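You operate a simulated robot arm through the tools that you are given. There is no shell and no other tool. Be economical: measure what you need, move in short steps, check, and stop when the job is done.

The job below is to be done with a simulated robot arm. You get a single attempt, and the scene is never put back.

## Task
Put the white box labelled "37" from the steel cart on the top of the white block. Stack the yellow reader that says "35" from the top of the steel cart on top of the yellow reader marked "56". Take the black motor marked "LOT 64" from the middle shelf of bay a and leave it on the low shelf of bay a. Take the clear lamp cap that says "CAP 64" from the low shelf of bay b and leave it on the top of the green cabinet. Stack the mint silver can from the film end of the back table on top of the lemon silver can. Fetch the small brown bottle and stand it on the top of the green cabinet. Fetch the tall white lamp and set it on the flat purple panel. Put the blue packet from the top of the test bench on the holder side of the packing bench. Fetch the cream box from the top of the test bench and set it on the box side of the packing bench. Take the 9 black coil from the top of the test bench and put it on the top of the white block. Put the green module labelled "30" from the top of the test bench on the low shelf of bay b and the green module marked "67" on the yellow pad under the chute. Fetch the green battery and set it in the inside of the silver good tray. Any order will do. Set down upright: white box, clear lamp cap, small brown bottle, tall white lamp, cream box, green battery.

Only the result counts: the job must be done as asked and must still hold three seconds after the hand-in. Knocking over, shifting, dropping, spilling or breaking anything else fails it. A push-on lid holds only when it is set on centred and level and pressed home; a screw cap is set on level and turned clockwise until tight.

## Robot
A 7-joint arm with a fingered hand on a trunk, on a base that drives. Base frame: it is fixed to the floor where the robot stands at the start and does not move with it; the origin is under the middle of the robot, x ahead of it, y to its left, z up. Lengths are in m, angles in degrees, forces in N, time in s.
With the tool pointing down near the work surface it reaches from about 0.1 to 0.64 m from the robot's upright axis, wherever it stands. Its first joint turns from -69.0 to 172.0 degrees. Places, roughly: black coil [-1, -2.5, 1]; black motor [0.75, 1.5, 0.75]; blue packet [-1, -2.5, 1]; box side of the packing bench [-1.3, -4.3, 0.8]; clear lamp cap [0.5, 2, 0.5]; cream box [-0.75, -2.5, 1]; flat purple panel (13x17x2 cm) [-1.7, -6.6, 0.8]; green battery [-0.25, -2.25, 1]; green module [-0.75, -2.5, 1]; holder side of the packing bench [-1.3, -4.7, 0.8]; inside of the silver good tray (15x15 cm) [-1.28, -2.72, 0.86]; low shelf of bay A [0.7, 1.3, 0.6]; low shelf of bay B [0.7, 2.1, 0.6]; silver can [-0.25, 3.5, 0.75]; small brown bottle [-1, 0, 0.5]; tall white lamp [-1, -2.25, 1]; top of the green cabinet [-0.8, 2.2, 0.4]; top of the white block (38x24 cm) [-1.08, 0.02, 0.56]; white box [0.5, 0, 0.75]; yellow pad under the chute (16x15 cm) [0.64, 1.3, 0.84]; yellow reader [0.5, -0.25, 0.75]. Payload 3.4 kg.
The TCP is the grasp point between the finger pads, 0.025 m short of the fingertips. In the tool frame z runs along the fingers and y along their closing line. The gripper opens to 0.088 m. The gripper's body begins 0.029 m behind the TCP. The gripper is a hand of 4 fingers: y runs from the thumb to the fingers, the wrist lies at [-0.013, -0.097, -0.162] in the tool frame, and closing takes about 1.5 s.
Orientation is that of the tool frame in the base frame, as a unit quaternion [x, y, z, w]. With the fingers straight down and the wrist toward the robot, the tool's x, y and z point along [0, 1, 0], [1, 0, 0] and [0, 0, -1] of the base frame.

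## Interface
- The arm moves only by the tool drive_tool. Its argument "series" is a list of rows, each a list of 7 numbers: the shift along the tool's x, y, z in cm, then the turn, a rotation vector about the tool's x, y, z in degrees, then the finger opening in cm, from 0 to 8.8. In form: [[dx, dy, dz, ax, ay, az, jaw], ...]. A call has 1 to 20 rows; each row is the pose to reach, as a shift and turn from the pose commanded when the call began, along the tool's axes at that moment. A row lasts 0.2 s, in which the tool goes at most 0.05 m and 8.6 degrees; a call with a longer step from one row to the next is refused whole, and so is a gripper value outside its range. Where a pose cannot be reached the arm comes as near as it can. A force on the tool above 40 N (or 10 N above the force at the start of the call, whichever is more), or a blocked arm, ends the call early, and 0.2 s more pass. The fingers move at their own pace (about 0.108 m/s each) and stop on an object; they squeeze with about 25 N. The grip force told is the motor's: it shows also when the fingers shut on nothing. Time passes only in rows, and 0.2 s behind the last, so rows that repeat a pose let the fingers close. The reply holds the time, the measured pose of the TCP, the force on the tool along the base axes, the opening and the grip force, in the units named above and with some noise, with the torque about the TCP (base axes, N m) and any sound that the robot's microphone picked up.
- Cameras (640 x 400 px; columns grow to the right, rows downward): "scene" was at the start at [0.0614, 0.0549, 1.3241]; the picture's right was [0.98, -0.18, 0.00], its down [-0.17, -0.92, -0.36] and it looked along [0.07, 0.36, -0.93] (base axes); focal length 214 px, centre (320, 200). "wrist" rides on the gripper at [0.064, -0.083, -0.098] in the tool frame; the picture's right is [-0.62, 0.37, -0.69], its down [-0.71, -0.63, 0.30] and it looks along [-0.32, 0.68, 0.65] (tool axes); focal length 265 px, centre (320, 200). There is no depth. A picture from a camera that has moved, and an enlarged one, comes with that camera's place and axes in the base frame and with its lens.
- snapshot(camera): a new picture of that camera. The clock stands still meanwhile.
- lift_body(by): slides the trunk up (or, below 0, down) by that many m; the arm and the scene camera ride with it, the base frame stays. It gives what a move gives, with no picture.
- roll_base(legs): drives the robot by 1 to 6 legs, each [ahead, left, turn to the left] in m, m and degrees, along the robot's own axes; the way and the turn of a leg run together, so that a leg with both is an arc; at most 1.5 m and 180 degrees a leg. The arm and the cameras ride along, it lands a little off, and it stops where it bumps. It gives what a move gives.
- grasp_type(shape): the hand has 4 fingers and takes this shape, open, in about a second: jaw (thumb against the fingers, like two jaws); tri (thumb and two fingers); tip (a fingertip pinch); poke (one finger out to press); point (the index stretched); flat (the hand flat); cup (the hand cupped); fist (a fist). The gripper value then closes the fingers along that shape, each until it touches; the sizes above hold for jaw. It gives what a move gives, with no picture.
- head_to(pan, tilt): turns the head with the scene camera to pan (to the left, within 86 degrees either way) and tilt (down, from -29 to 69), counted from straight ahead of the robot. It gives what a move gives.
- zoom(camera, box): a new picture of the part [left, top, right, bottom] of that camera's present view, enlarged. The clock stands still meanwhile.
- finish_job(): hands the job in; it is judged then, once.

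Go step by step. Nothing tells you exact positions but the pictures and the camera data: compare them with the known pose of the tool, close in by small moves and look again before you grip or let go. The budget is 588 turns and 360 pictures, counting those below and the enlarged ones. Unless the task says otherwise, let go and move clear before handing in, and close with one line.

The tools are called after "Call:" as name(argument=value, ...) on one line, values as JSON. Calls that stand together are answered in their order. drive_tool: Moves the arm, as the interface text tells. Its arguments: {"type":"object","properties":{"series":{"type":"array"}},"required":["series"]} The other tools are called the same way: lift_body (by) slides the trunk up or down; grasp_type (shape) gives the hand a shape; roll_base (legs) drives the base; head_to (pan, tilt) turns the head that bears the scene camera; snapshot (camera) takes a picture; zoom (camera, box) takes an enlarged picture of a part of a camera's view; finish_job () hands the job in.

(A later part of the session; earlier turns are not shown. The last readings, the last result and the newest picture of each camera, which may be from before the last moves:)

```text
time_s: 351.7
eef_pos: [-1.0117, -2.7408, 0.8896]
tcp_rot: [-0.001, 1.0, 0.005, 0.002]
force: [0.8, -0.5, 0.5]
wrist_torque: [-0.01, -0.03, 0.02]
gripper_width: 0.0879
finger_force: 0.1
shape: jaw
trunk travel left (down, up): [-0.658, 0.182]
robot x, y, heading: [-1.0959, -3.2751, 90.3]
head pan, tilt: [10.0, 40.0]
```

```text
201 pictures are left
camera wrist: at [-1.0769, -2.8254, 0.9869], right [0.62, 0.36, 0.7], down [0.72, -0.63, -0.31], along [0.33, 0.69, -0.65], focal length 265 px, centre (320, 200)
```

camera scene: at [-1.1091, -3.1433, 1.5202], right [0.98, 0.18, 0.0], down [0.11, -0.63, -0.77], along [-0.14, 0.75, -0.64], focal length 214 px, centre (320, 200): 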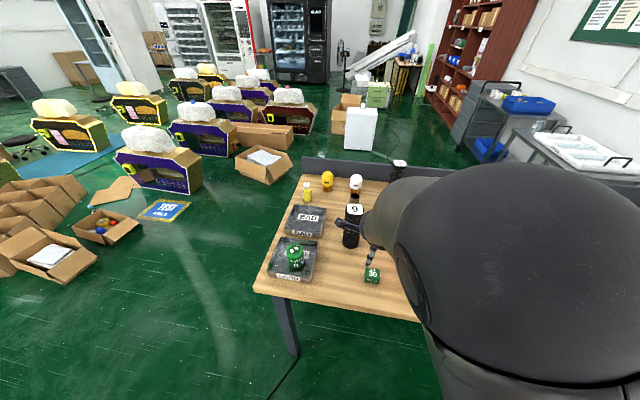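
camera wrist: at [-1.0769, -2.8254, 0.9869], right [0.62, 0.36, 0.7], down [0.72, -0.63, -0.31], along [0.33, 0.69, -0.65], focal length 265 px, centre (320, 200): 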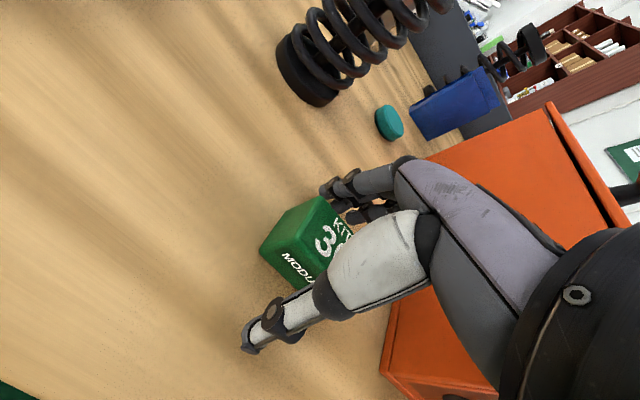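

Call:
drive_tool(series=[[0, 0, 0.2, 0, 0, 0, 5], [0, 0, 0.2, 0, 0, 0, 1.5], [0, 0, 0.2, 0, 0, 0, 1.5], [0, 0, 0.2, 0, 0, 0, 1.5], [0, 0, 0.2, 0, 0, 0, 1.5], [0, 0, 0.2, 0, 0, 0, 1.5], [0, 0, 0.2, 0, 0, 0, 1.5], [0, 0, 0.2, 0, 0, 0, 1.5], [0, 0, 0.2, 0, 0, 0, 1.5]])

Call:
lift_body(by=0.18)

Call:
snapshot(camera="wrist")

```text
time_s: 353.7
eef_pos: [-1.0133, -2.7397, 0.8875]
tcp_rot: [-0.001, 1.0, 0.004, 0.002]
force: [-0.3, -0.4, 0.5]
wrist_torque: [0.02, -0.03, -0.04]
gripper_width: 0.0305
finger_force: 24.9
shape: jaw
trunk travel left (down, up): [-0.658, 0.182]
robot x, y, heading: [-1.0934, -3.2774, 89.9]
head pan, tilt: [10.0, 40.0]
```

```text
time_s: 355.7
eef_pos: [-1.0118, -2.7395, 1.0677]
tcp_rot: [-0.001, 1.0, 0.004, 0.001]
force: [0.4, -0.4, -0.2]
wrist_torque: [-0.02, -0.01, 0.01]
gripper_width: 0.0306
finger_force: 25.1
shape: jaw
trunk travel left (down, up): [-0.838, 0.002]
robot x, y, heading: [-1.0937, -3.2729, 90.5]
head pan, tilt: [10.0, 40.0]
```

```text
200 pictures are left
camera wrist: at [-1.0767, -2.8245, 1.1647], right [0.62, 0.36, 0.7], down [0.72, -0.63, -0.31], along [0.33, 0.69, -0.65], focal length 265 px, centre (320, 200)
```

wrist: 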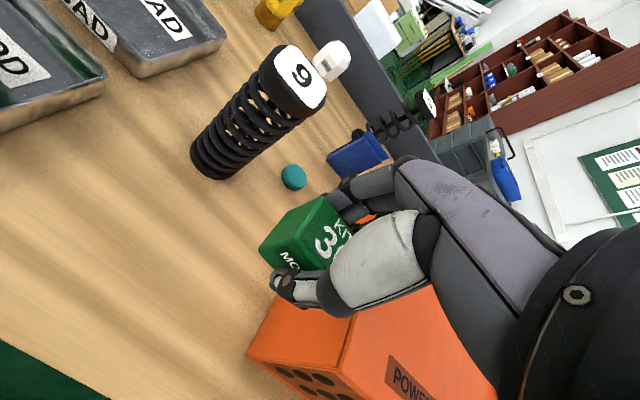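

Module 30 held. I drive around the bench toward the rack.

Call:
roll_base(legs=[[-0.2, 0, 0], [0, 0.75, 0], [1.0, 0, 0], [1.0, 0, 0], [0, -1.5, 0], [1.3, 0, 0]])

```text
time_s: 383.8
eef_pos: [-0.3539, 0.4217, 1.067]
tcp_rot: [-0.021, 1.0, 0.005, 0.001]
force: [0.2, -0.1, -0.3]
wrist_torque: [-0.04, -0.03, 0.02]
gripper_width: 0.0304
finger_force: 25.1
shape: jaw
trunk travel left (down, up): [-0.838, 0.002]
robot x, y, heading: [-0.4159, -0.1164, 92.5]
head pan, tilt: [10.0, 40.0]
```

Call:
roll_base(legs=[[0.9, -0.05, -2.5], [0.4, -0.25, 0], [0.75, 0, 0], [0, 0, -90]])

Call:
head_to(pan=0, tilt=40)

Call:
snapshot(camera="scene")

```text
time_s: 398.7
eef_pos: [0.441, 1.8259, 1.0669]
tcp_rot: [0.733, 0.68, 0.001, 0.005]
force: [0.4, 0.2, -0.8]
wrist_torque: [-0.01, 0.01, 0.03]
gripper_width: 0.0304
finger_force: 25.1
shape: jaw
trunk travel left (down, up): [-0.838, 0.002]
robot x, y, heading: [-0.0897, 1.9489, -4.0]
head pan, tilt: [10.0, 40.0]
```

```text
time_s: 399.4
eef_pos: [0.4402, 1.8266, 1.067]
tcp_rot: [0.732, 0.681, 0.002, 0.005]
force: [-1.0, 0.4, -0.3]
wrist_torque: [0.04, 0.0, -0.02]
gripper_width: 0.0303
finger_force: 25.2
shape: jaw
trunk travel left (down, up): [-0.838, 0.002]
robot x, y, heading: [-0.0894, 1.9496, -4.0]
head pan, tilt: [0.0, 40.0]
```

```text
199 pictures are left
camera scene: at [0.0466, 1.9398, 1.5232], right [-0.07, -1.0, 0.0], down [-0.64, 0.05, -0.77], along [0.76, -0.05, -0.64], focal length 214 px, centre (320, 200)
```

scene: 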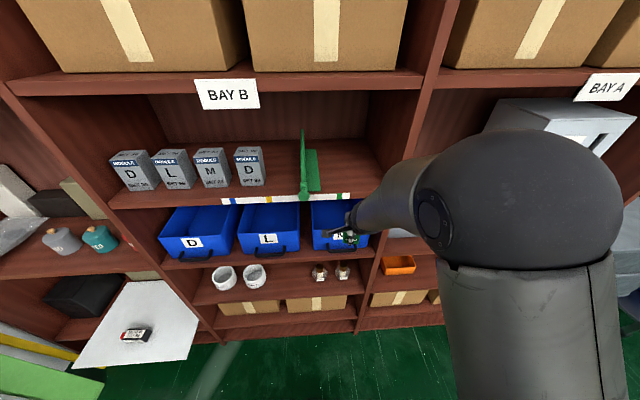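

I shift left, lower the trunk and look at the low shelf.

Call:
roll_base(legs=[[-0.04, 0.21, 4]])

Call:
lift_body(by=-0.4)

Call:
lift_body(by=-0.06)

Call:
snapshot(camera="scene")

Call:
snapshot(camera="wrist")

```text
time_s: 401.1
eef_pos: [0.4149, 2.0823, 1.0682]
tcp_rot: [0.706, 0.708, 0.002, 0.004]
force: [0.0, -0.1, 0.1]
wrist_torque: [0.02, 0.01, -0.02]
gripper_width: 0.0302
finger_force: 24.3
shape: jaw
trunk travel left (down, up): [-0.838, 0.002]
robot x, y, heading: [-0.1189, 2.1656, 0.2]
head pan, tilt: [0.0, 40.0]
```

```text
time_s: 404.9
eef_pos: [0.4147, 2.0816, 0.668]
tcp_rot: [0.706, 0.708, 0.003, 0.004]
force: [-0.4, -0.1, -1.2]
wrist_torque: [-0.02, 0.02, 0.0]
gripper_width: 0.0304
finger_force: 24.9
shape: jaw
trunk travel left (down, up): [-0.438, 0.402]
robot x, y, heading: [-0.1217, 2.1645, 0.1]
head pan, tilt: [0.0, 40.0]
```

```text
time_s: 405.9
eef_pos: [0.415, 2.0823, 0.6083]
tcp_rot: [0.707, 0.707, 0.001, 0.004]
force: [0.3, -0.3, -0.6]
wrist_torque: [-0.02, -0.04, -0.01]
gripper_width: 0.0301
finger_force: 25.1
shape: jaw
trunk travel left (down, up): [-0.378, 0.462]
robot x, y, heading: [-0.1248, 2.1675, 0.1]
head pan, tilt: [0.0, 40.0]
```

```text
198 pictures are left
camera scene: at [0.0135, 2.1661, 1.0632], right [0.0, -1.0, 0.0], down [-0.64, 0.0, -0.77], along [0.77, 0.0, -0.64], focal length 214 px, centre (320, 200)
```

scene: 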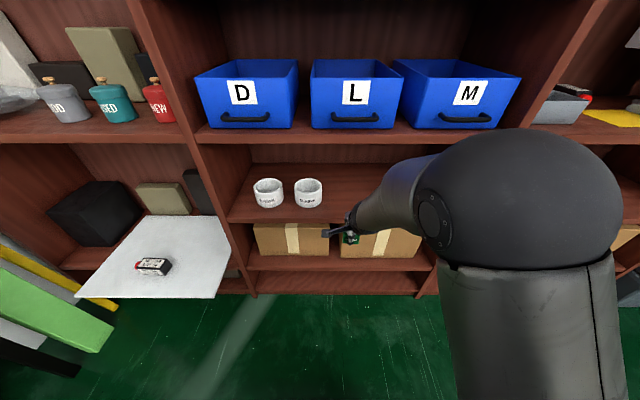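

```text
197 pictures are left
camera wrist: at [0.3305, 2.1468, 0.7048], right [0.36, -0.62, 0.7], down [-0.63, -0.72, -0.31], along [0.69, -0.33, -0.65], focal length 265 px, centre (320, 200)
```

wrist: 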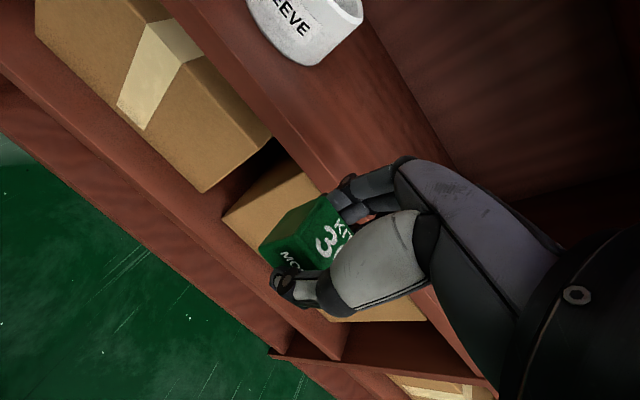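

Call:
drive_tool(series=[[-1.8, 0, 0, 0, 0, 0, 1.5], [-3.6, 0, 0, 0, 0, 0, 1.5], [-3.6, 0, 0, 0, 0, 0, 1.5]])

Call:
roll_base(legs=[[0.15, 0, 0]])

Call:
snapshot(camera="scene")

Call:
snapshot(camera="wrist")

```text
time_s: 406.7
eef_pos: [0.4154, 2.0467, 0.607]
tcp_rot: [0.706, 0.708, 0.002, 0.004]
force: [0.9, 0.3, -1.5]
wrist_torque: [0.01, 0.03, -0.04]
gripper_width: 0.0305
finger_force: 25.3
shape: jaw
trunk travel left (down, up): [-0.378, 0.462]
robot x, y, heading: [-0.1242, 2.1634, -0.0]
head pan, tilt: [0.0, 40.0]
```

```text
time_s: 408.1
eef_pos: [0.5691, 2.0496, 0.6078]
tcp_rot: [0.706, 0.709, 0.001, 0.005]
force: [-0.3, -0.3, -0.7]
wrist_torque: [0.02, -0.01, -0.03]
gripper_width: 0.0299
finger_force: 25.2
shape: jaw
trunk travel left (down, up): [-0.378, 0.462]
robot x, y, heading: [0.0298, 2.1686, 0.4]
head pan, tilt: [0.0, 40.0]
```

```text
196 pictures are left
camera scene: at [0.1664, 2.1673, 1.0632], right [0.01, -1.0, 0.0], down [-0.64, 0.0, -0.77], along [0.77, 0.01, -0.64], focal length 214 px, centre (320, 200)
```

scene: 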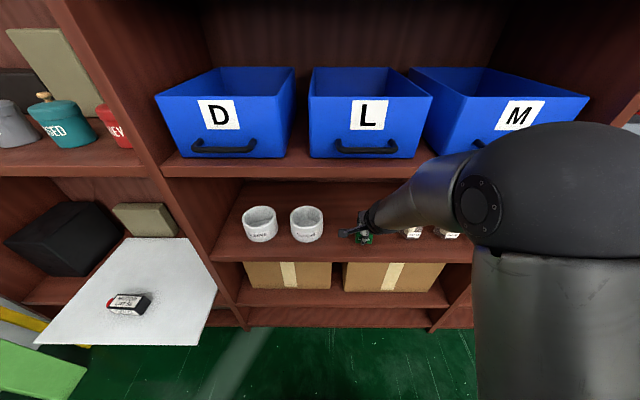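

```text
195 pictures are left
camera wrist: at [0.484, 2.1132, 0.7052], right [0.37, -0.62, 0.7], down [-0.62, -0.72, -0.31], along [0.69, -0.32, -0.65], focal length 265 px, centre (320, 200)
```

wrist: 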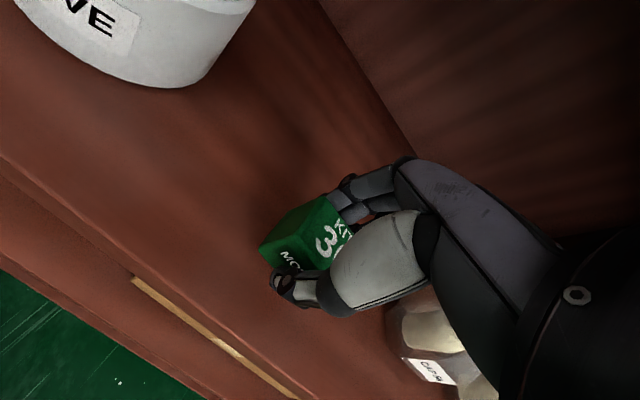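

Call:
drive_tool(series=[[0, 0, 1, 0, 0, 0, 1.5], [0, 0, 1.8, 0, 0, 0, 1.5], [0, 0, 2.2, 0, 0, 0, 1.5], [0, 0, 2.4, 0, 0, 0, 1.5], [0, 0, 2.4, 0, 0, 0, 1.5]])

```text
time_s: 409.3
eef_pos: [0.5688, 2.0493, 0.5881]
tcp_rot: [0.705, 0.709, 0.003, 0.006]
force: [1.6, -0.7, 12.7]
wrist_torque: [0.0, -0.01, 0.05]
gripper_width: 0.031
finger_force: 25.1
shape: jaw
trunk travel left (down, up): [-0.378, 0.462]
robot x, y, heading: [0.0326, 2.1649, 0.6]
head pan, tilt: [0.0, 40.0]
```

Contact. I release, rise 5 cm and back out.

Call:
drive_tool(series=[[0, 0, -0.2, 0, 0, 0, 4], [0, 0, -0.2, 0, 0, 0, 7], [0, 0, -0.2, 0, 0, 0, 8.8], [0, 0, -0.2, 0, 0, 0, 8.8], [0, 0, -0.2, 0, 0, 0, 8.8], [0, 0, -0.2, 0, 0, 0, 8.8], [0, 0, -2.5, 0, 0, 0, 8.8], [0, 0, -5.5, 0, 0, 0, 8.8], [0, 0, -5.5, 0, 0, 0, 8.8]])

Call:
snapshot(camera="wrist")

Call:
roll_base(legs=[[-0.2, 0, 0]])

Call:
snapshot(camera="scene")

```text
time_s: 411.3
eef_pos: [0.5675, 2.0512, 0.6396]
tcp_rot: [0.705, 0.709, 0.002, 0.005]
force: [-0.4, 0.5, 0.3]
wrist_torque: [0.05, 0.0, 0.0]
gripper_width: 0.0879
finger_force: 0.1
shape: jaw
trunk travel left (down, up): [-0.378, 0.462]
robot x, y, heading: [0.0285, 2.1647, 0.5]
head pan, tilt: [0.0, 40.0]
```

```text
194 pictures are left
camera wrist: at [0.4833, 2.1142, 0.737], right [0.37, -0.62, 0.7], down [-0.62, -0.72, -0.31], along [0.69, -0.32, -0.65], focal length 265 px, centre (320, 200)
```

wrist: 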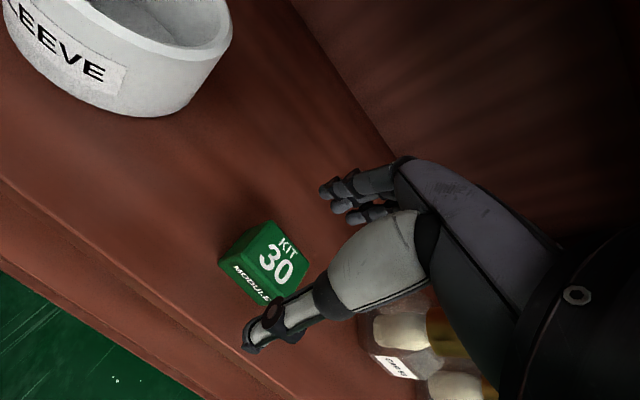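

```text
time_s: 412.9
eef_pos: [0.3691, 2.051, 0.6385]
tcp_rot: [0.703, 0.711, 0.002, 0.005]
force: [0.7, 0.6, 0.2]
wrist_torque: [-0.01, -0.01, -0.01]
gripper_width: 0.0876
finger_force: 0.1
shape: jaw
trunk travel left (down, up): [-0.378, 0.462]
robot x, y, heading: [-0.1701, 2.1648, 0.4]
head pan, tilt: [0.0, 40.0]
```

```text
193 pictures are left
camera scene: at [-0.0338, 2.1661, 1.0633], right [0.01, -1.0, 0.0], down [-0.64, -0.01, -0.77], along [0.77, 0.01, -0.64], focal length 214 px, centre (320, 200)
```

scene: 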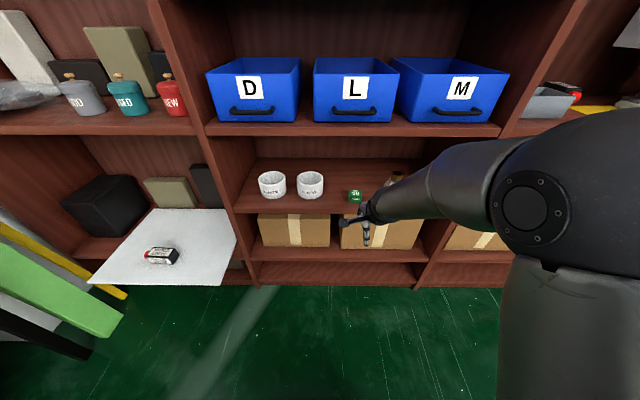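

Module 30 is placed. Back to the test bench for module 67.

Call:
lift_body(by=0.4)

Call:
roll_base(legs=[[0, 0, -90.4], [1.0, 0, 0], [0.4, -0.15, 0], [1.5, 0, 0], [0.45, 0, 0], [0.2, -0.25, 0]])

Call:
head_to(pan=-5, tilt=40)

Call:
snapshot(camera="scene")

```text
time_s: 416.7
eef_pos: [0.3684, 2.0506, 1.039]
tcp_rot: [0.703, 0.711, 0.002, 0.004]
force: [-0.4, 0.3, 0.2]
wrist_torque: [-0.01, 0.02, 0.02]
gripper_width: 0.0875
finger_force: 0.1
shape: jaw
trunk travel left (down, up): [-0.778, 0.062]
robot x, y, heading: [-0.1697, 2.1678, 0.4]
head pan, tilt: [0.0, 40.0]
```

```text
time_s: 439.1
eef_pos: [-0.8116, -1.93, 1.0397]
tcp_rot: [1.0, -0.025, -0.002, 0.005]
force: [0.0, 0.0, 0.0]
wrist_torque: [0.0, 0.0, -0.02]
gripper_width: 0.0877
finger_force: 0.0
shape: jaw
trunk travel left (down, up): [-0.778, 0.062]
robot x, y, heading: [-0.6643, -1.4036, -92.7]
head pan, tilt: [0.0, 40.0]
```

```text
time_s: 439.8
eef_pos: [-0.8109, -1.9302, 1.0385]
tcp_rot: [1.0, -0.025, -0.002, 0.005]
force: [-1.1, -0.4, 0.2]
wrist_torque: [-0.02, 0.0, 0.01]
gripper_width: 0.0875
finger_force: 0.1
shape: jaw
trunk travel left (down, up): [-0.778, 0.062]
robot x, y, heading: [-0.663, -1.3999, -92.6]
head pan, tilt: [-5.0, 40.0]
```

```text
192 pictures are left
camera scene: at [-0.6788, -1.5338, 1.4632], right [-0.99, 0.13, 0.0], down [0.09, 0.64, -0.77], along [-0.1, -0.76, -0.64], focal length 214 px, centre (320, 200)
```

scene: 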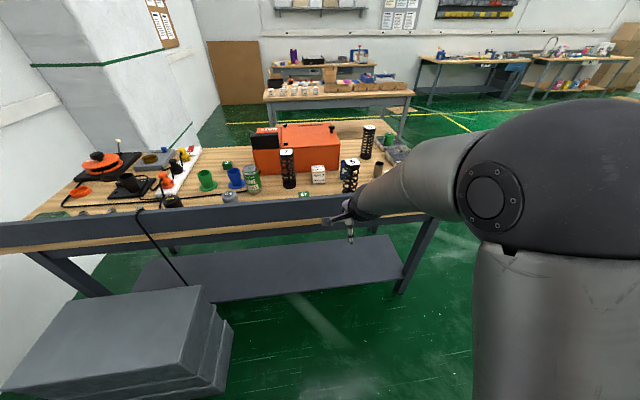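

Call:
lift_body(by=0.06)

Call:
roll_base(legs=[[0.34, 0.06, 2.6]])

Call:
snapshot(camera="wrist")

```text
time_s: 440.8
eef_pos: [-0.8115, -1.9306, 1.099]
tcp_rot: [1.0, -0.024, -0.002, 0.004]
force: [-0.2, 0.0, 0.2]
wrist_torque: [0.03, -0.01, -0.03]
gripper_width: 0.0875
finger_force: 0.1
shape: jaw
trunk travel left (down, up): [-0.838, 0.002]
robot x, y, heading: [-0.6661, -1.3967, -92.4]
head pan, tilt: [-5.0, 40.0]
```

```text
time_s: 443.0
eef_pos: [-0.7406, -2.2714, 1.1005]
tcp_rot: [1.0, -0.006, -0.002, 0.004]
force: [-0.2, -0.2, -0.4]
wrist_torque: [0.02, 0.02, 0.01]
gripper_width: 0.0878
finger_force: 0.1
shape: jaw
trunk travel left (down, up): [-0.838, 0.002]
robot x, y, heading: [-0.619, -1.7359, -90.7]
head pan, tilt: [-5.0, 40.0]
```

```text
191 pictures are left
camera wrist: at [-0.6742, -2.189, 1.1968], right [-0.62, -0.35, 0.7], down [-0.71, 0.64, -0.31], along [-0.34, -0.69, -0.65], focal length 265 px, centre (320, 200)
```

wrist: 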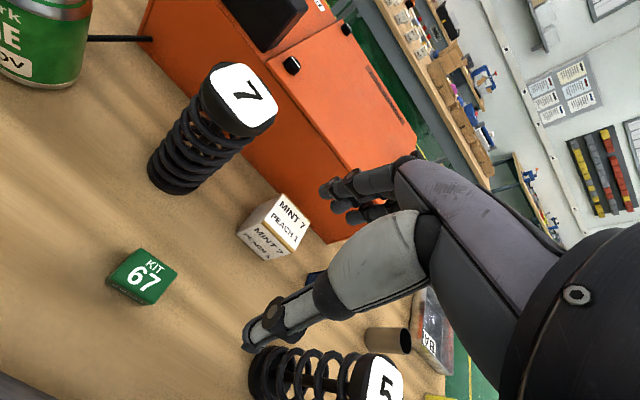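

Call:
drive_tool(series=[[1.7, -0.6, 0, 0, 0, 0, 8.8], [3.3, -1.3, 0, 0, 0, 0, 8.8], [3.3, -1.3, 0, 0, 0, 0, 8.8], [3.3, -1.3, 0, 0, 0, 0, 8.8]])

Call:
lift_body(by=-0.15)

Call:
snapshot(camera="wrist")

```text
time_s: 444.0
eef_pos: [-0.7054, -2.2604, 1.0984]
tcp_rot: [1.0, -0.005, -0.002, 0.004]
force: [0.1, -0.5, 0.3]
wrist_torque: [0.02, -0.02, 0.02]
gripper_width: 0.0879
finger_force: 0.0
shape: jaw
trunk travel left (down, up): [-0.838, 0.002]
robot x, y, heading: [-0.6132, -1.7353, -90.8]
head pan, tilt: [-5.0, 40.0]
```

```text
time_s: 445.8
eef_pos: [-0.7066, -2.2608, 0.9484]
tcp_rot: [1.0, -0.006, -0.002, 0.005]
force: [-0.2, -0.4, -0.3]
wrist_torque: [0.02, 0.0, -0.01]
gripper_width: 0.0878
finger_force: 0.2
shape: jaw
trunk travel left (down, up): [-0.688, 0.152]
robot x, y, heading: [-0.6152, -1.7364, -90.6]
head pan, tilt: [-5.0, 40.0]
```

```text
190 pictures are left
camera wrist: at [-0.6402, -2.1772, 1.046], right [-0.62, -0.35, 0.7], down [-0.71, 0.64, -0.31], along [-0.34, -0.69, -0.65], focal length 265 px, centre (320, 200)
```

wrist: 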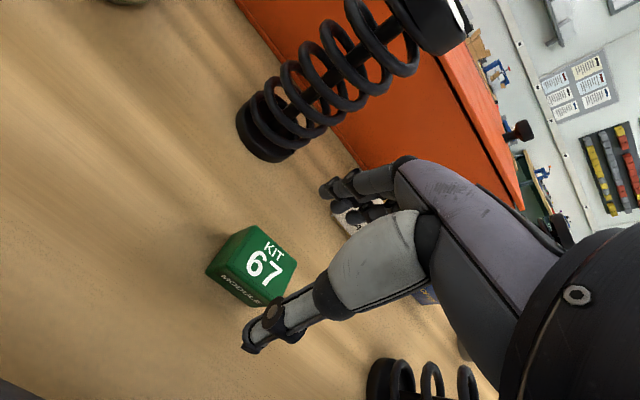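

Centred. I lower with the trunk and grip.

Call:
lift_body(by=-0.06)

Call:
drive_tool(series=[[0, 0, 0, 0, 0, 0, 5], [0, 0, 0, 0, 0, 0, 1.5], [0, 0, 0, 0, 0, 0, 1.5], [0, 0, 0, 0, 0, 0, 1.5], [0, 0, 0, 0, 0, 0, 1.5], [0, 0, 0, 0, 0, 0, 1.5], [0, 0, 0, 0, 0, 0, 1.5], [0, 0, 0, 0, 0, 0, 1.5]])

Call:
snapshot(camera="wrist")

```text
time_s: 446.8
eef_pos: [-0.7061, -2.2601, 0.8889]
tcp_rot: [1.0, -0.006, -0.002, 0.005]
force: [0.9, 0.4, -0.2]
wrist_torque: [-0.03, 0.02, -0.01]
gripper_width: 0.0877
finger_force: 0.0
shape: jaw
trunk travel left (down, up): [-0.628, 0.212]
robot x, y, heading: [-0.6153, -1.7355, -90.9]
head pan, tilt: [-5.0, 40.0]
```

```text
time_s: 448.6
eef_pos: [-0.7058, -2.2602, 0.8876]
tcp_rot: [1.0, -0.006, -0.002, 0.005]
force: [0.1, -0.5, -0.8]
wrist_torque: [0.03, -0.01, 0.0]
gripper_width: 0.0304
finger_force: 25.0
shape: jaw
trunk travel left (down, up): [-0.628, 0.212]
robot x, y, heading: [-0.6134, -1.7352, -90.9]
head pan, tilt: [-5.0, 40.0]
```

```text
189 pictures are left
camera wrist: at [-0.6403, -2.1774, 0.9859], right [-0.62, -0.35, 0.7], down [-0.71, 0.64, -0.31], along [-0.34, -0.69, -0.65], focal length 265 px, centre (320, 200)
```

wrist: 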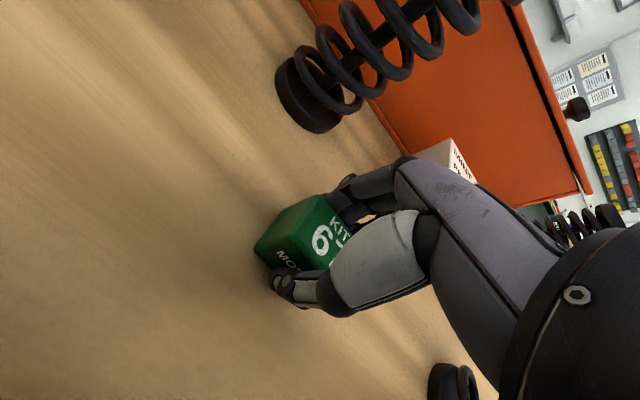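

Call:
lift_body(by=0.2)

Call:
roll_base(legs=[[-0.25, 0, 0.9], [0, 0.25, 0], [-1.3, 0, 0], [-1.5, 0.1, 0], [0, 0, 90]])

Call:
head_to(pan=5, tilt=35)

Call:
snapshot(camera="scene")

```text
time_s: 450.8
eef_pos: [-0.7072, -2.2601, 1.0885]
tcp_rot: [1.0, -0.006, -0.001, 0.004]
force: [-0.2, 0.4, -0.4]
wrist_torque: [-0.03, -0.01, -0.02]
gripper_width: 0.0303
finger_force: 24.8
shape: jaw
trunk travel left (down, up): [-0.828, 0.012]
robot x, y, heading: [-0.6137, -1.7316, -90.8]
head pan, tilt: [-5.0, 40.0]
```

```text
refused: leg 4 is longer than a leg can be; nothing moved
```

```text
time_s: 451.5
eef_pos: [-0.7067, -2.2602, 1.0874]
tcp_rot: [1.0, -0.006, -0.001, 0.004]
force: [-0.2, -0.5, -0.3]
wrist_torque: [0.02, 0.02, -0.04]
gripper_width: 0.0309
finger_force: 25.2
shape: jaw
trunk travel left (down, up): [-0.828, 0.012]
robot x, y, heading: [-0.6166, -1.7322, -90.6]
head pan, tilt: [5.0, 35.0]
```

```text
188 pictures are left
camera scene: at [-0.6073, -1.8739, 1.5208], right [-1.0, -0.07, 0.0], down [-0.04, 0.57, -0.82], along [0.06, -0.82, -0.57], focal length 214 px, centre (320, 200)
```

scene: 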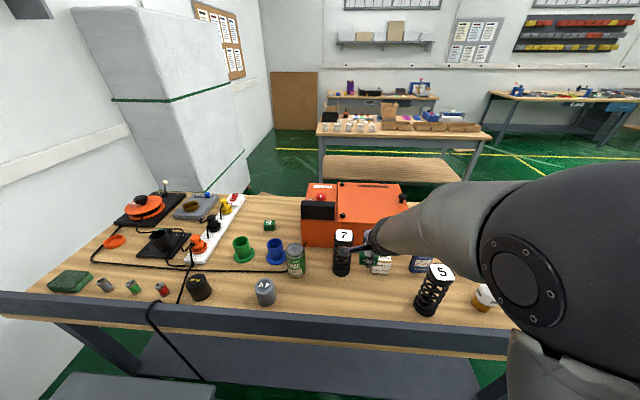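

Call:
roll_base(legs=[[-0.25, 0, 0.6], [0, 0.27, 0], [-1.4, 0, 0], [-1.45, 0, 0], [0, 0, 90]])

Call:
head_to(pan=10, tilt=35)

Call:
snapshot(camera="scene")

```text
time_s: 472.2
eef_pos: [0.2363, 1.3047, 1.0897]
tcp_rot: [0.714, 0.7, 0.002, 0.005]
force: [-0.2, -0.5, -0.6]
wrist_torque: [0.0, -0.01, 0.01]
gripper_width: 0.0301
finger_force: 25.4
shape: jaw
trunk travel left (down, up): [-0.828, 0.012]
robot x, y, heading: [-0.2886, 1.3988, -0.8]
head pan, tilt: [5.0, 35.0]
```

```text
time_s: 472.9
eef_pos: [0.2363, 1.3055, 1.0893]
tcp_rot: [0.714, 0.7, 0.002, 0.004]
force: [0.6, 0.0, -0.7]
wrist_torque: [0.0, 0.01, -0.02]
gripper_width: 0.0304
finger_force: 24.9
shape: jaw
trunk travel left (down, up): [-0.828, 0.012]
robot x, y, heading: [-0.2877, 1.4, -0.9]
head pan, tilt: [10.0, 35.0]
```

```text
187 pictures are left
camera scene: at [-0.149, 1.4112, 1.5208], right [0.16, -0.99, 0.0], down [-0.57, -0.09, -0.82], along [0.81, 0.13, -0.57], focal length 214 px, centre (320, 200)
```

scene: 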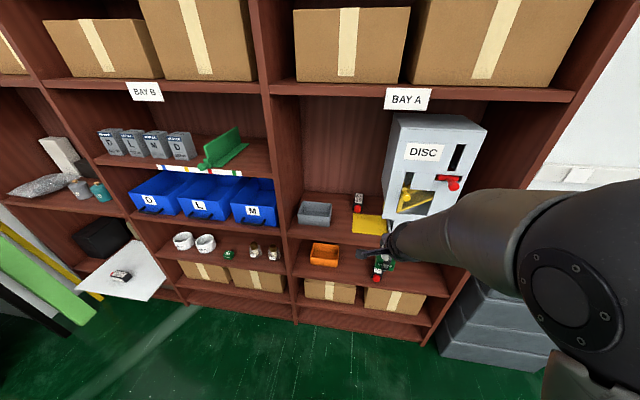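

Call:
roll_base(legs=[[0.3, 0.03, 0.9]])

Call:
lift_body(by=-0.13)

Call:
snapshot(camera="scene")

Call:
snapshot(camera="wrist")

```text
time_s: 474.9
eef_pos: [0.5382, 1.3356, 1.0893]
tcp_rot: [0.71, 0.704, 0.002, 0.004]
force: [0.1, -0.2, -0.4]
wrist_torque: [-0.01, -0.04, 0.02]
gripper_width: 0.0302
finger_force: 24.2
shape: jaw
trunk travel left (down, up): [-0.828, 0.012]
robot x, y, heading: [0.0126, 1.4287, -0.5]
head pan, tilt: [10.0, 35.0]
```

```text
time_s: 476.5
eef_pos: [0.5382, 1.3357, 0.959]
tcp_rot: [0.71, 0.704, 0.002, 0.004]
force: [0.7, -0.6, -0.7]
wrist_torque: [0.0, 0.0, 0.01]
gripper_width: 0.0304
finger_force: 25.3
shape: jaw
trunk travel left (down, up): [-0.698, 0.142]
robot x, y, heading: [0.0117, 1.4257, -0.6]
head pan, tilt: [10.0, 35.0]
```

```text
186 pictures are left
camera scene: at [0.1513, 1.439, 1.3908], right [0.17, -0.99, 0.0], down [-0.57, -0.1, -0.82], along [0.81, 0.14, -0.57], focal length 214 px, centre (320, 200)
```

scene: 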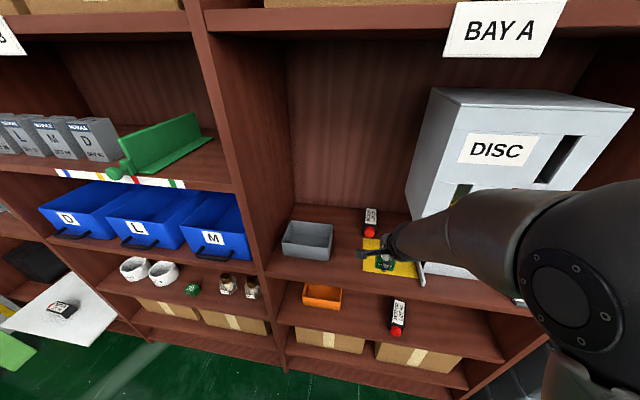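

```text
185 pictures are left
camera wrist: at [0.4541, 1.3999, 1.0559], right [0.36, -0.62, 0.7], down [-0.63, -0.71, -0.31], along [0.69, -0.33, -0.65], focal length 265 px, centre (320, 200)
```

wrist: 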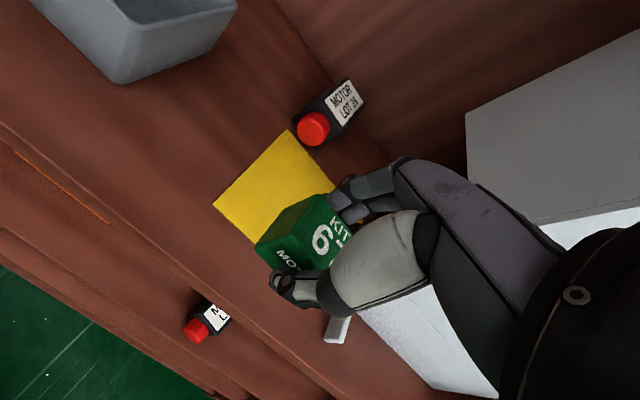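

Call:
drive_tool(series=[[-0.4, 2.5, 1, 0, 0, 0, 1.5], [-0.7, 5, 2, 0, 0, 0, 1.5], [-1, 7.6, 3, 0, 0, 0, 1.5], [-1, 7.6, 5, 0, 0, 0, 1.5], [-1, 7.6, 6.5, 0, 0, 0, 1.5], [-1, 7.6, 6.5, 0, 0, 0, 1.5], [-1, 7.6, 6.5, 0, 0, 0, 1.5]])

Call:
snapshot(camera="wrist")

Call:
snapshot(camera="scene")

```text
time_s: 478.1
eef_pos: [0.6153, 1.3267, 0.8945]
tcp_rot: [0.71, 0.705, 0.002, 0.004]
force: [0.6, 0.2, -0.8]
wrist_torque: [0.0, -0.04, -0.01]
gripper_width: 0.0304
finger_force: 25.4
shape: jaw
trunk travel left (down, up): [-0.698, 0.142]
robot x, y, heading: [0.0124, 1.4226, -0.1]
head pan, tilt: [10.0, 35.0]
```

```text
184 pictures are left
camera wrist: at [0.5322, 1.3911, 0.9926], right [0.36, -0.62, 0.7], down [-0.63, -0.71, -0.31], along [0.69, -0.33, -0.65], focal length 265 px, centre (320, 200)
```

wrist: 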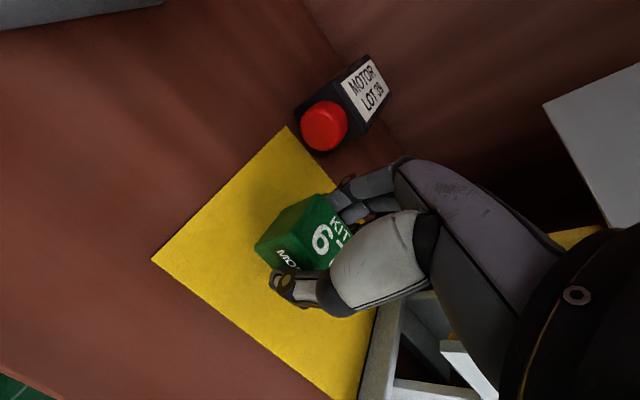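

```text
183 pictures are left
camera scene: at [0.1516, 1.4389, 1.3908], right [0.17, -0.99, 0.0], down [-0.57, -0.1, -0.82], along [0.81, 0.14, -0.57], focal length 214 px, centre (320, 200)
```

scene: 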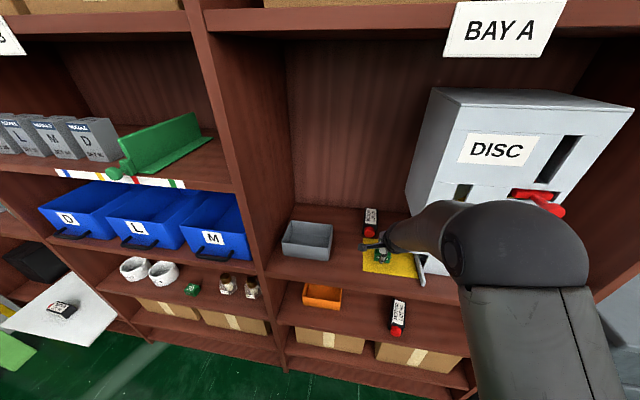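

Call:
drive_tool(series=[[0, 0, 0.6, 0, 0, 0, 1.5], [0, 0, 1.1, 0, 0, 0, 1.5], [0, 0, 1.5, 0, 0, 0, 1.5], [0, 0, 1.7, 0, 0, 0, 1.5], [0, 0, 1.7, 0, 0, 0, 1.5]])

```text
time_s: 479.3
eef_pos: [0.6159, 1.3249, 0.8779]
tcp_rot: [0.71, 0.704, 0.003, 0.006]
force: [1.0, 0.6, 4.0]
wrist_torque: [-0.02, 0.04, 0.05]
gripper_width: 0.0303
finger_force: 25.0
shape: jaw
trunk travel left (down, up): [-0.698, 0.142]
robot x, y, heading: [0.011, 1.4259, -0.5]
head pan, tilt: [10.0, 35.0]
```

Call:
drive_tool(series=[[0, 0, 0.15, 0, 0, 0, 3], [0, 0, 0, 0, 0, 0, 5], [0, 0, 0, 0, 0, 0, 8.8], [0, 0, 0, 0, 0, 0, 8.8], [0, 0, 0, 0, 0, 0, 8.8], [0, 0, 0, 0, 0, 0, 8.8], [0, 0, -3, 0, 0, 0, 8.8], [0, 0, -6, 0, 0, 0, 8.8], [0, 0, -6, 0, 0, 0, 8.8]])

Call:
roll_base(legs=[[-0.3, 0, 0]])

Call:
snapshot(camera="scene")

Call:
snapshot(camera="wrist")

```text
time_s: 481.3
eef_pos: [0.6168, 1.325, 0.9351]
tcp_rot: [0.71, 0.704, 0.001, 0.005]
force: [-0.3, 1.5, 0.3]
wrist_torque: [0.08, 0.04, -0.02]
gripper_width: 0.0878
finger_force: 0.1
shape: jaw
trunk travel left (down, up): [-0.698, 0.142]
robot x, y, heading: [0.0136, 1.4232, -0.2]
head pan, tilt: [10.0, 35.0]
```

```text
time_s: 483.4
eef_pos: [0.3085, 1.3241, 0.935]
tcp_rot: [0.712, 0.703, 0.002, 0.005]
force: [-0.2, 0.5, -0.6]
wrist_torque: [-0.01, 0.03, 0.03]
gripper_width: 0.0876
finger_force: 0.1
shape: jaw
trunk travel left (down, up): [-0.698, 0.142]
robot x, y, heading: [-0.293, 1.4263, -0.6]
head pan, tilt: [10.0, 35.0]
```

```text
182 pictures are left
camera scene: at [-0.1556, 1.4411, 1.3909], right [0.16, -0.99, 0.0], down [-0.57, -0.09, -0.82], along [0.81, 0.13, -0.57], focal length 214 px, centre (320, 200)
```

scene: 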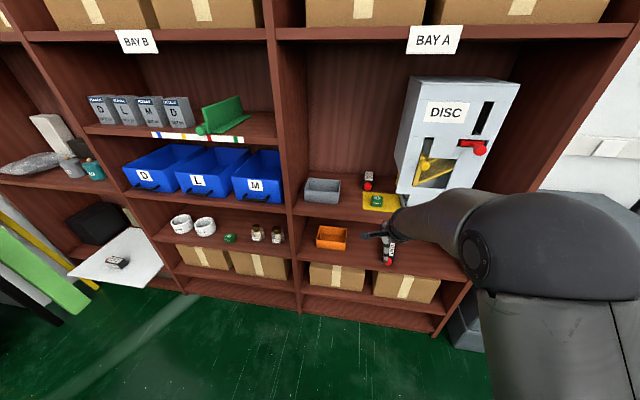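

```text
181 pictures are left
camera wrist: at [0.2254, 1.3902, 1.0319], right [0.35, -0.62, 0.7], down [-0.64, -0.71, -0.31], along [0.69, -0.34, -0.65], focal length 265 px, centre (320, 200)
```

wrist: 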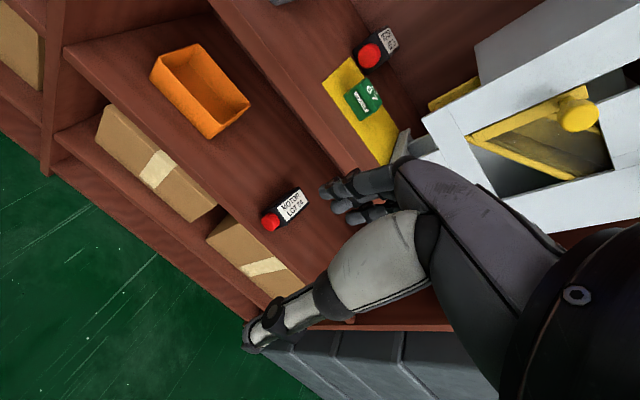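

Module 67 is on the pad. Now to the south side of the test bench for coil 9.

Call:
lift_body(by=0.14)

Call:
roll_base(legs=[[0, 0, -89.4], [1.45, 0, 0], [1.4, 0, 0], [0, -1.5, 0], [1.4, 0, 0], [0.5, 0, 0]])

Call:
roll_base(legs=[[0, 0, 90], [0, 0, 90], [0, -0.6, 0]])

Call:
head_to(pan=0, tilt=40)

Call:
snapshot(camera="scene")

```text
time_s: 485.0
eef_pos: [0.309, 1.325, 1.0741]
tcp_rot: [0.711, 0.703, 0.002, 0.004]
force: [0.4, -0.3, 0.6]
wrist_torque: [-0.02, -0.02, 0.0]
gripper_width: 0.0881
finger_force: 0.0
shape: jaw
trunk travel left (down, up): [-0.838, 0.002]
robot x, y, heading: [-0.2919, 1.427, -0.6]
head pan, tilt: [10.0, 35.0]
```

```text
time_s: 518.4
eef_pos: [-1.8271, -3.8608, 1.0746]
tcp_rot: [1.0, 0.002, -0.002, 0.005]
force: [0.0, -0.6, 0.4]
wrist_torque: [0.01, 0.0, 0.0]
gripper_width: 0.0876
finger_force: 0.1
shape: jaw
trunk travel left (down, up): [-0.838, 0.002]
robot x, y, heading: [-1.736, -3.2562, -89.6]
head pan, tilt: [10.0, 35.0]
```

```text
time_s: 529.6
eef_pos: [-1.0891, -2.602, 1.0747]
tcp_rot: [-0.037, 0.999, 0.005, 0.002]
force: [-0.3, 1.0, 0.2]
wrist_torque: [0.0, 0.0, 0.01]
gripper_width: 0.0877
finger_force: 0.1
shape: jaw
trunk travel left (down, up): [-0.838, 0.002]
robot x, y, heading: [-1.1395, -3.2096, 94.4]
head pan, tilt: [10.0, 35.0]
```

```text
time_s: 530.3
eef_pos: [-1.0892, -2.6023, 1.0747]
tcp_rot: [-0.037, 0.999, 0.005, 0.001]
force: [-0.1, 0.4, -0.4]
wrist_torque: [-0.01, -0.02, 0.01]
gripper_width: 0.0874
finger_force: 0.0
shape: jaw
trunk travel left (down, up): [-0.838, 0.002]
robot x, y, heading: [-1.1411, -3.2101, 94.7]
head pan, tilt: [0.0, 40.0]
```

```text
180 pictures are left
camera scene: at [-1.1481, -3.0763, 1.5233], right [1.0, 0.07, 0.0], down [0.05, -0.64, -0.77], along [-0.06, 0.76, -0.64], focal length 214 px, centre (320, 200)
```

scene: 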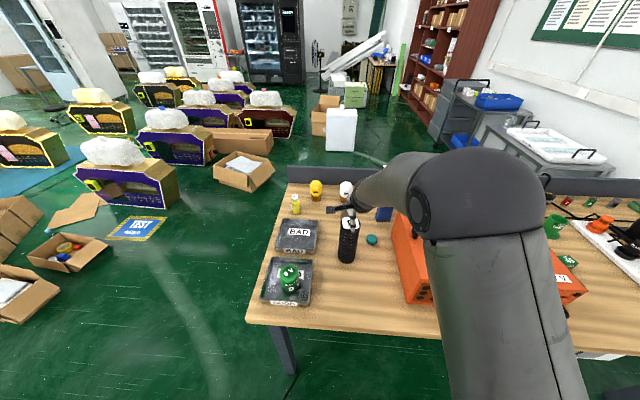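

The hand ended right above coil 9. I check with close views.

Call:
zoom(camera="scene", box=[300, 190, 396, 270])

Call:
snapshot(camera="wrist")

```text
5.00 times, centred on (348, 230) of scene
camera zoom: at [-1.1481, -3.0763, 1.5233], right [1.0, 0.07, 0.0], down [0.05, -0.64, -0.77], along [-0.06, 0.76, -0.64], focal length 1072 px, centre (180, 50)
```

zoom: 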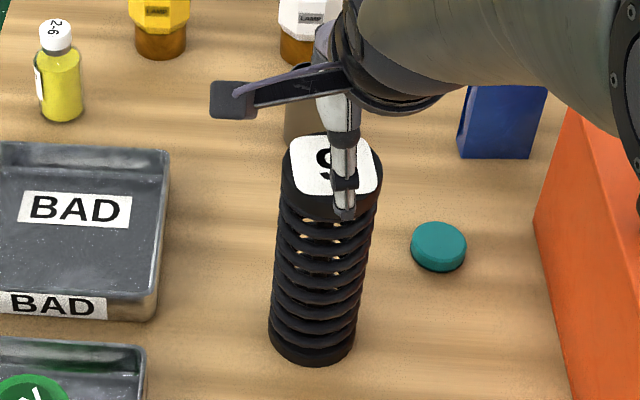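

```text
178 pictures are left
camera wrist: at [-1.1472, -2.6917, 1.1717], right [0.59, 0.41, 0.7], down [0.76, -0.57, -0.31], along [0.28, 0.71, -0.65], focal length 265 px, centre (320, 200)
```

wrist: 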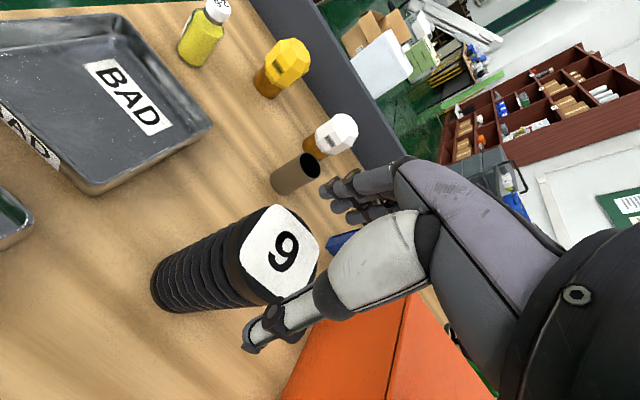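

Coil top ≈ (-1.091,-2.606,1.035). I lower by 6.5 cm and grip.

Call:
drive_tool(series=[[0.2, -0.4, 0, 0, 0, 0, 8.8], [0.2, -0.4, 0, 0, 0, 0, 8.8]])

Call:
lift_body(by=-0.065)

Call:
snapshot(camera="wrist")

```text
time_s: 530.9
eef_pos: [-1.0906, -2.6057, 1.0741]
tcp_rot: [-0.036, 0.999, 0.004, 0.001]
force: [0.5, 0.5, 0.4]
wrist_torque: [0.0, -0.02, -0.02]
gripper_width: 0.0878
finger_force: 0.0
shape: jaw
trunk travel left (down, up): [-0.838, 0.002]
robot x, y, heading: [-1.1366, -3.2114, 94.4]
head pan, tilt: [0.0, 40.0]
```

```text
time_s: 532.0
eef_pos: [-1.0911, -2.6065, 1.0134]
tcp_rot: [-0.037, 0.999, 0.008, 0.001]
force: [-0.8, 0.9, 16.9]
wrist_torque: [-0.22, 0.0, -0.01]
gripper_width: 0.0877
finger_force: 0.1
shape: jaw
trunk travel left (down, up): [-0.773, 0.067]
robot x, y, heading: [-1.1384, -3.2086, 94.2]
head pan, tilt: [0.0, 40.0]
```

```text
177 pictures are left
camera wrist: at [-1.1494, -2.6968, 1.1093], right [0.59, 0.4, 0.7], down [0.76, -0.57, -0.31], along [0.28, 0.72, -0.64], focal length 265 px, centre (320, 200)
```

wrist: 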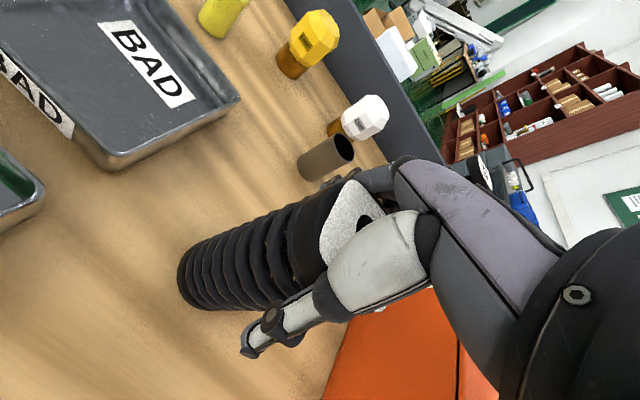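

Call:
lift_body(by=0.007)

Call:
drive_tool(series=[[0, 0, 0, 0, 0, 0, 6], [0, 0, 0, 0, 0, 0, 3], [0, 0, 0, 0, 0, 0, 3], [0, 0, 0, 0, 0, 0, 3], [0, 0, 0, 0, 0, 0, 3], [0, 0, 0, 0, 0, 0, 3], [0, 0, 0, 0, 0, 0, 3], [0, 0, 0, 0, 0, 0, 3]])

Call:
snapshot(camera="wrist")

```text
time_s: 532.5
eef_pos: [-1.0907, -2.6078, 1.015]
tcp_rot: [-0.037, 0.999, 0.002, 0.002]
force: [-0.3, 0.1, 0.8]
wrist_torque: [-0.01, 0.0, 0.01]
gripper_width: 0.0878
finger_force: 0.0
shape: jaw
trunk travel left (down, up): [-0.78, 0.06]
robot x, y, heading: [-1.1383, -3.2082, 94.5]
head pan, tilt: [0.0, 40.0]
```

```text
time_s: 534.3
eef_pos: [-1.0907, -2.6054, 1.0163]
tcp_rot: [-0.036, 0.999, 0.004, 0.002]
force: [-0.2, 1.1, 0.0]
wrist_torque: [0.04, 0.01, 0.01]
gripper_width: 0.0605
finger_force: 25.7
shape: jaw
trunk travel left (down, up): [-0.78, 0.06]
robot x, y, heading: [-1.1409, -3.2048, 94.2]
head pan, tilt: [0.0, 40.0]
```

```text
176 pictures are left
camera wrist: at [-1.1488, -2.6951, 1.1134], right [0.59, 0.41, 0.7], down [0.76, -0.57, -0.31], along [0.28, 0.71, -0.65], focal length 265 px, centre (320, 200)
```

wrist: 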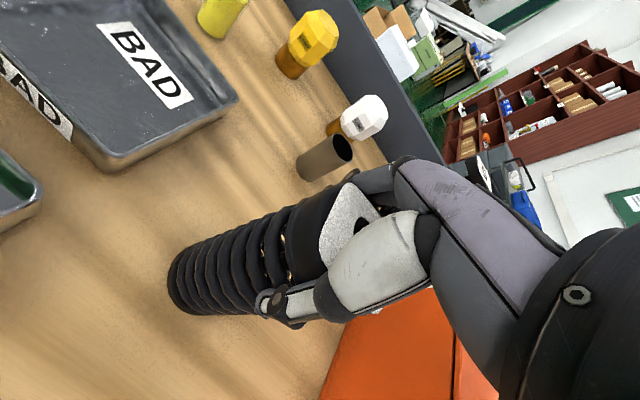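

Coil gripped. I lift it clear and drive around toward the white block.

Call:
lift_body(by=0.055)

Call:
drive_tool(series=[[0, 0, -2, 0, 0, 0, 3], [0, 0, -4, 0, 0, 0, 3], [0, 0, -4, 0, 0, 0, 3]])

Call:
snapshot(camera="wrist")

```text
time_s: 535.3
eef_pos: [-1.0904, -2.6052, 1.0728]
tcp_rot: [-0.036, 0.999, 0.004, 0.001]
force: [-0.1, -0.9, -2.2]
wrist_torque: [-0.04, 0.0, -0.01]
gripper_width: 0.0604
finger_force: 25.2
shape: jaw
trunk travel left (down, up): [-0.835, 0.005]
robot x, y, heading: [-1.1408, -3.2085, 94.4]
head pan, tilt: [0.0, 40.0]
```

```text
time_s: 536.1
eef_pos: [-1.0917, -2.6062, 1.1112]
tcp_rot: [-0.037, 0.999, 0.004, 0.001]
force: [0.0, -0.7, -1.9]
wrist_torque: [0.0, 0.04, -0.01]
gripper_width: 0.0605
finger_force: 25.4
shape: jaw
trunk travel left (down, up): [-0.835, 0.005]
robot x, y, heading: [-1.1374, -3.211, 94.1]
head pan, tilt: [0.0, 40.0]
```

```text
175 pictures are left
camera wrist: at [-1.149, -2.695, 1.2088], right [0.59, 0.41, 0.7], down [0.76, -0.57, -0.31], along [0.28, 0.71, -0.65], focal length 265 px, centre (320, 200)
```

wrist: 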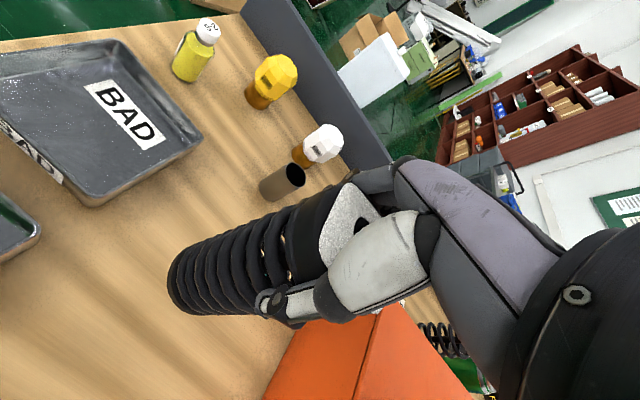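

Call:
roll_base(legs=[[-0.4, 0, -4.2], [0, 0.72, 0], [1.1, 0, 0], [1.05, 0, 0], [0, -1.48, 0], [1.3, 0, 0]])

```text
time_s: 552.4
eef_pos: [-1.7514, -0.8474, 1.1098]
tcp_rot: [-0.002, 1.0, 0.003, 0.002]
force: [-0.7, 0.1, -1.3]
wrist_torque: [-0.01, 0.02, 0.03]
gripper_width: 0.0605
finger_force: 24.9
shape: jaw
trunk travel left (down, up): [-0.835, 0.005]
robot x, y, heading: [-1.8435, -1.4499, 90.1]
head pan, tilt: [0.0, 40.0]
stopped in leg 4: the robot was blocked; the commanded pose is now the measured one
```

The base got blocked at the end of leg 4. I look around.

Call:
head_to(pan=15, tilt=50)

Call:
snapshot(camera="scene")

```text
time_s: 553.1
eef_pos: [-1.7509, -0.8483, 1.1112]
tcp_rot: [-0.001, 1.0, 0.004, 0.002]
force: [0.7, -0.3, -1.7]
wrist_torque: [0.0, 0.02, -0.01]
gripper_width: 0.06
finger_force: 24.8
shape: jaw
trunk travel left (down, up): [-0.835, 0.005]
robot x, y, heading: [-1.8436, -1.4446, 90.3]
head pan, tilt: [15.0, 50.0]
```

```text
174 pictures are left
camera scene: at [-1.8613, -1.3236, 1.5061], right [0.97, 0.26, 0.0], down [0.2, -0.74, -0.64], along [-0.17, 0.62, -0.77], focal length 214 px, centre (320, 200)
```

scene: 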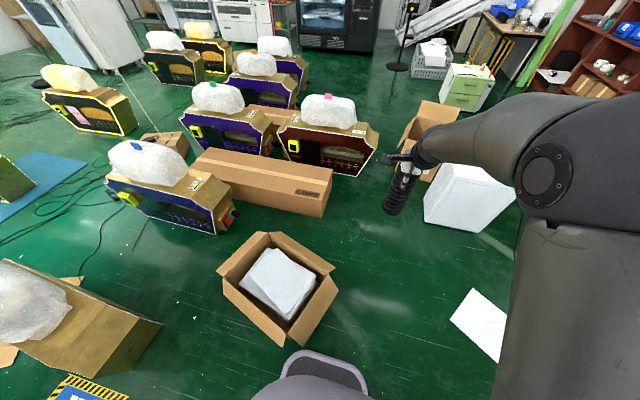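

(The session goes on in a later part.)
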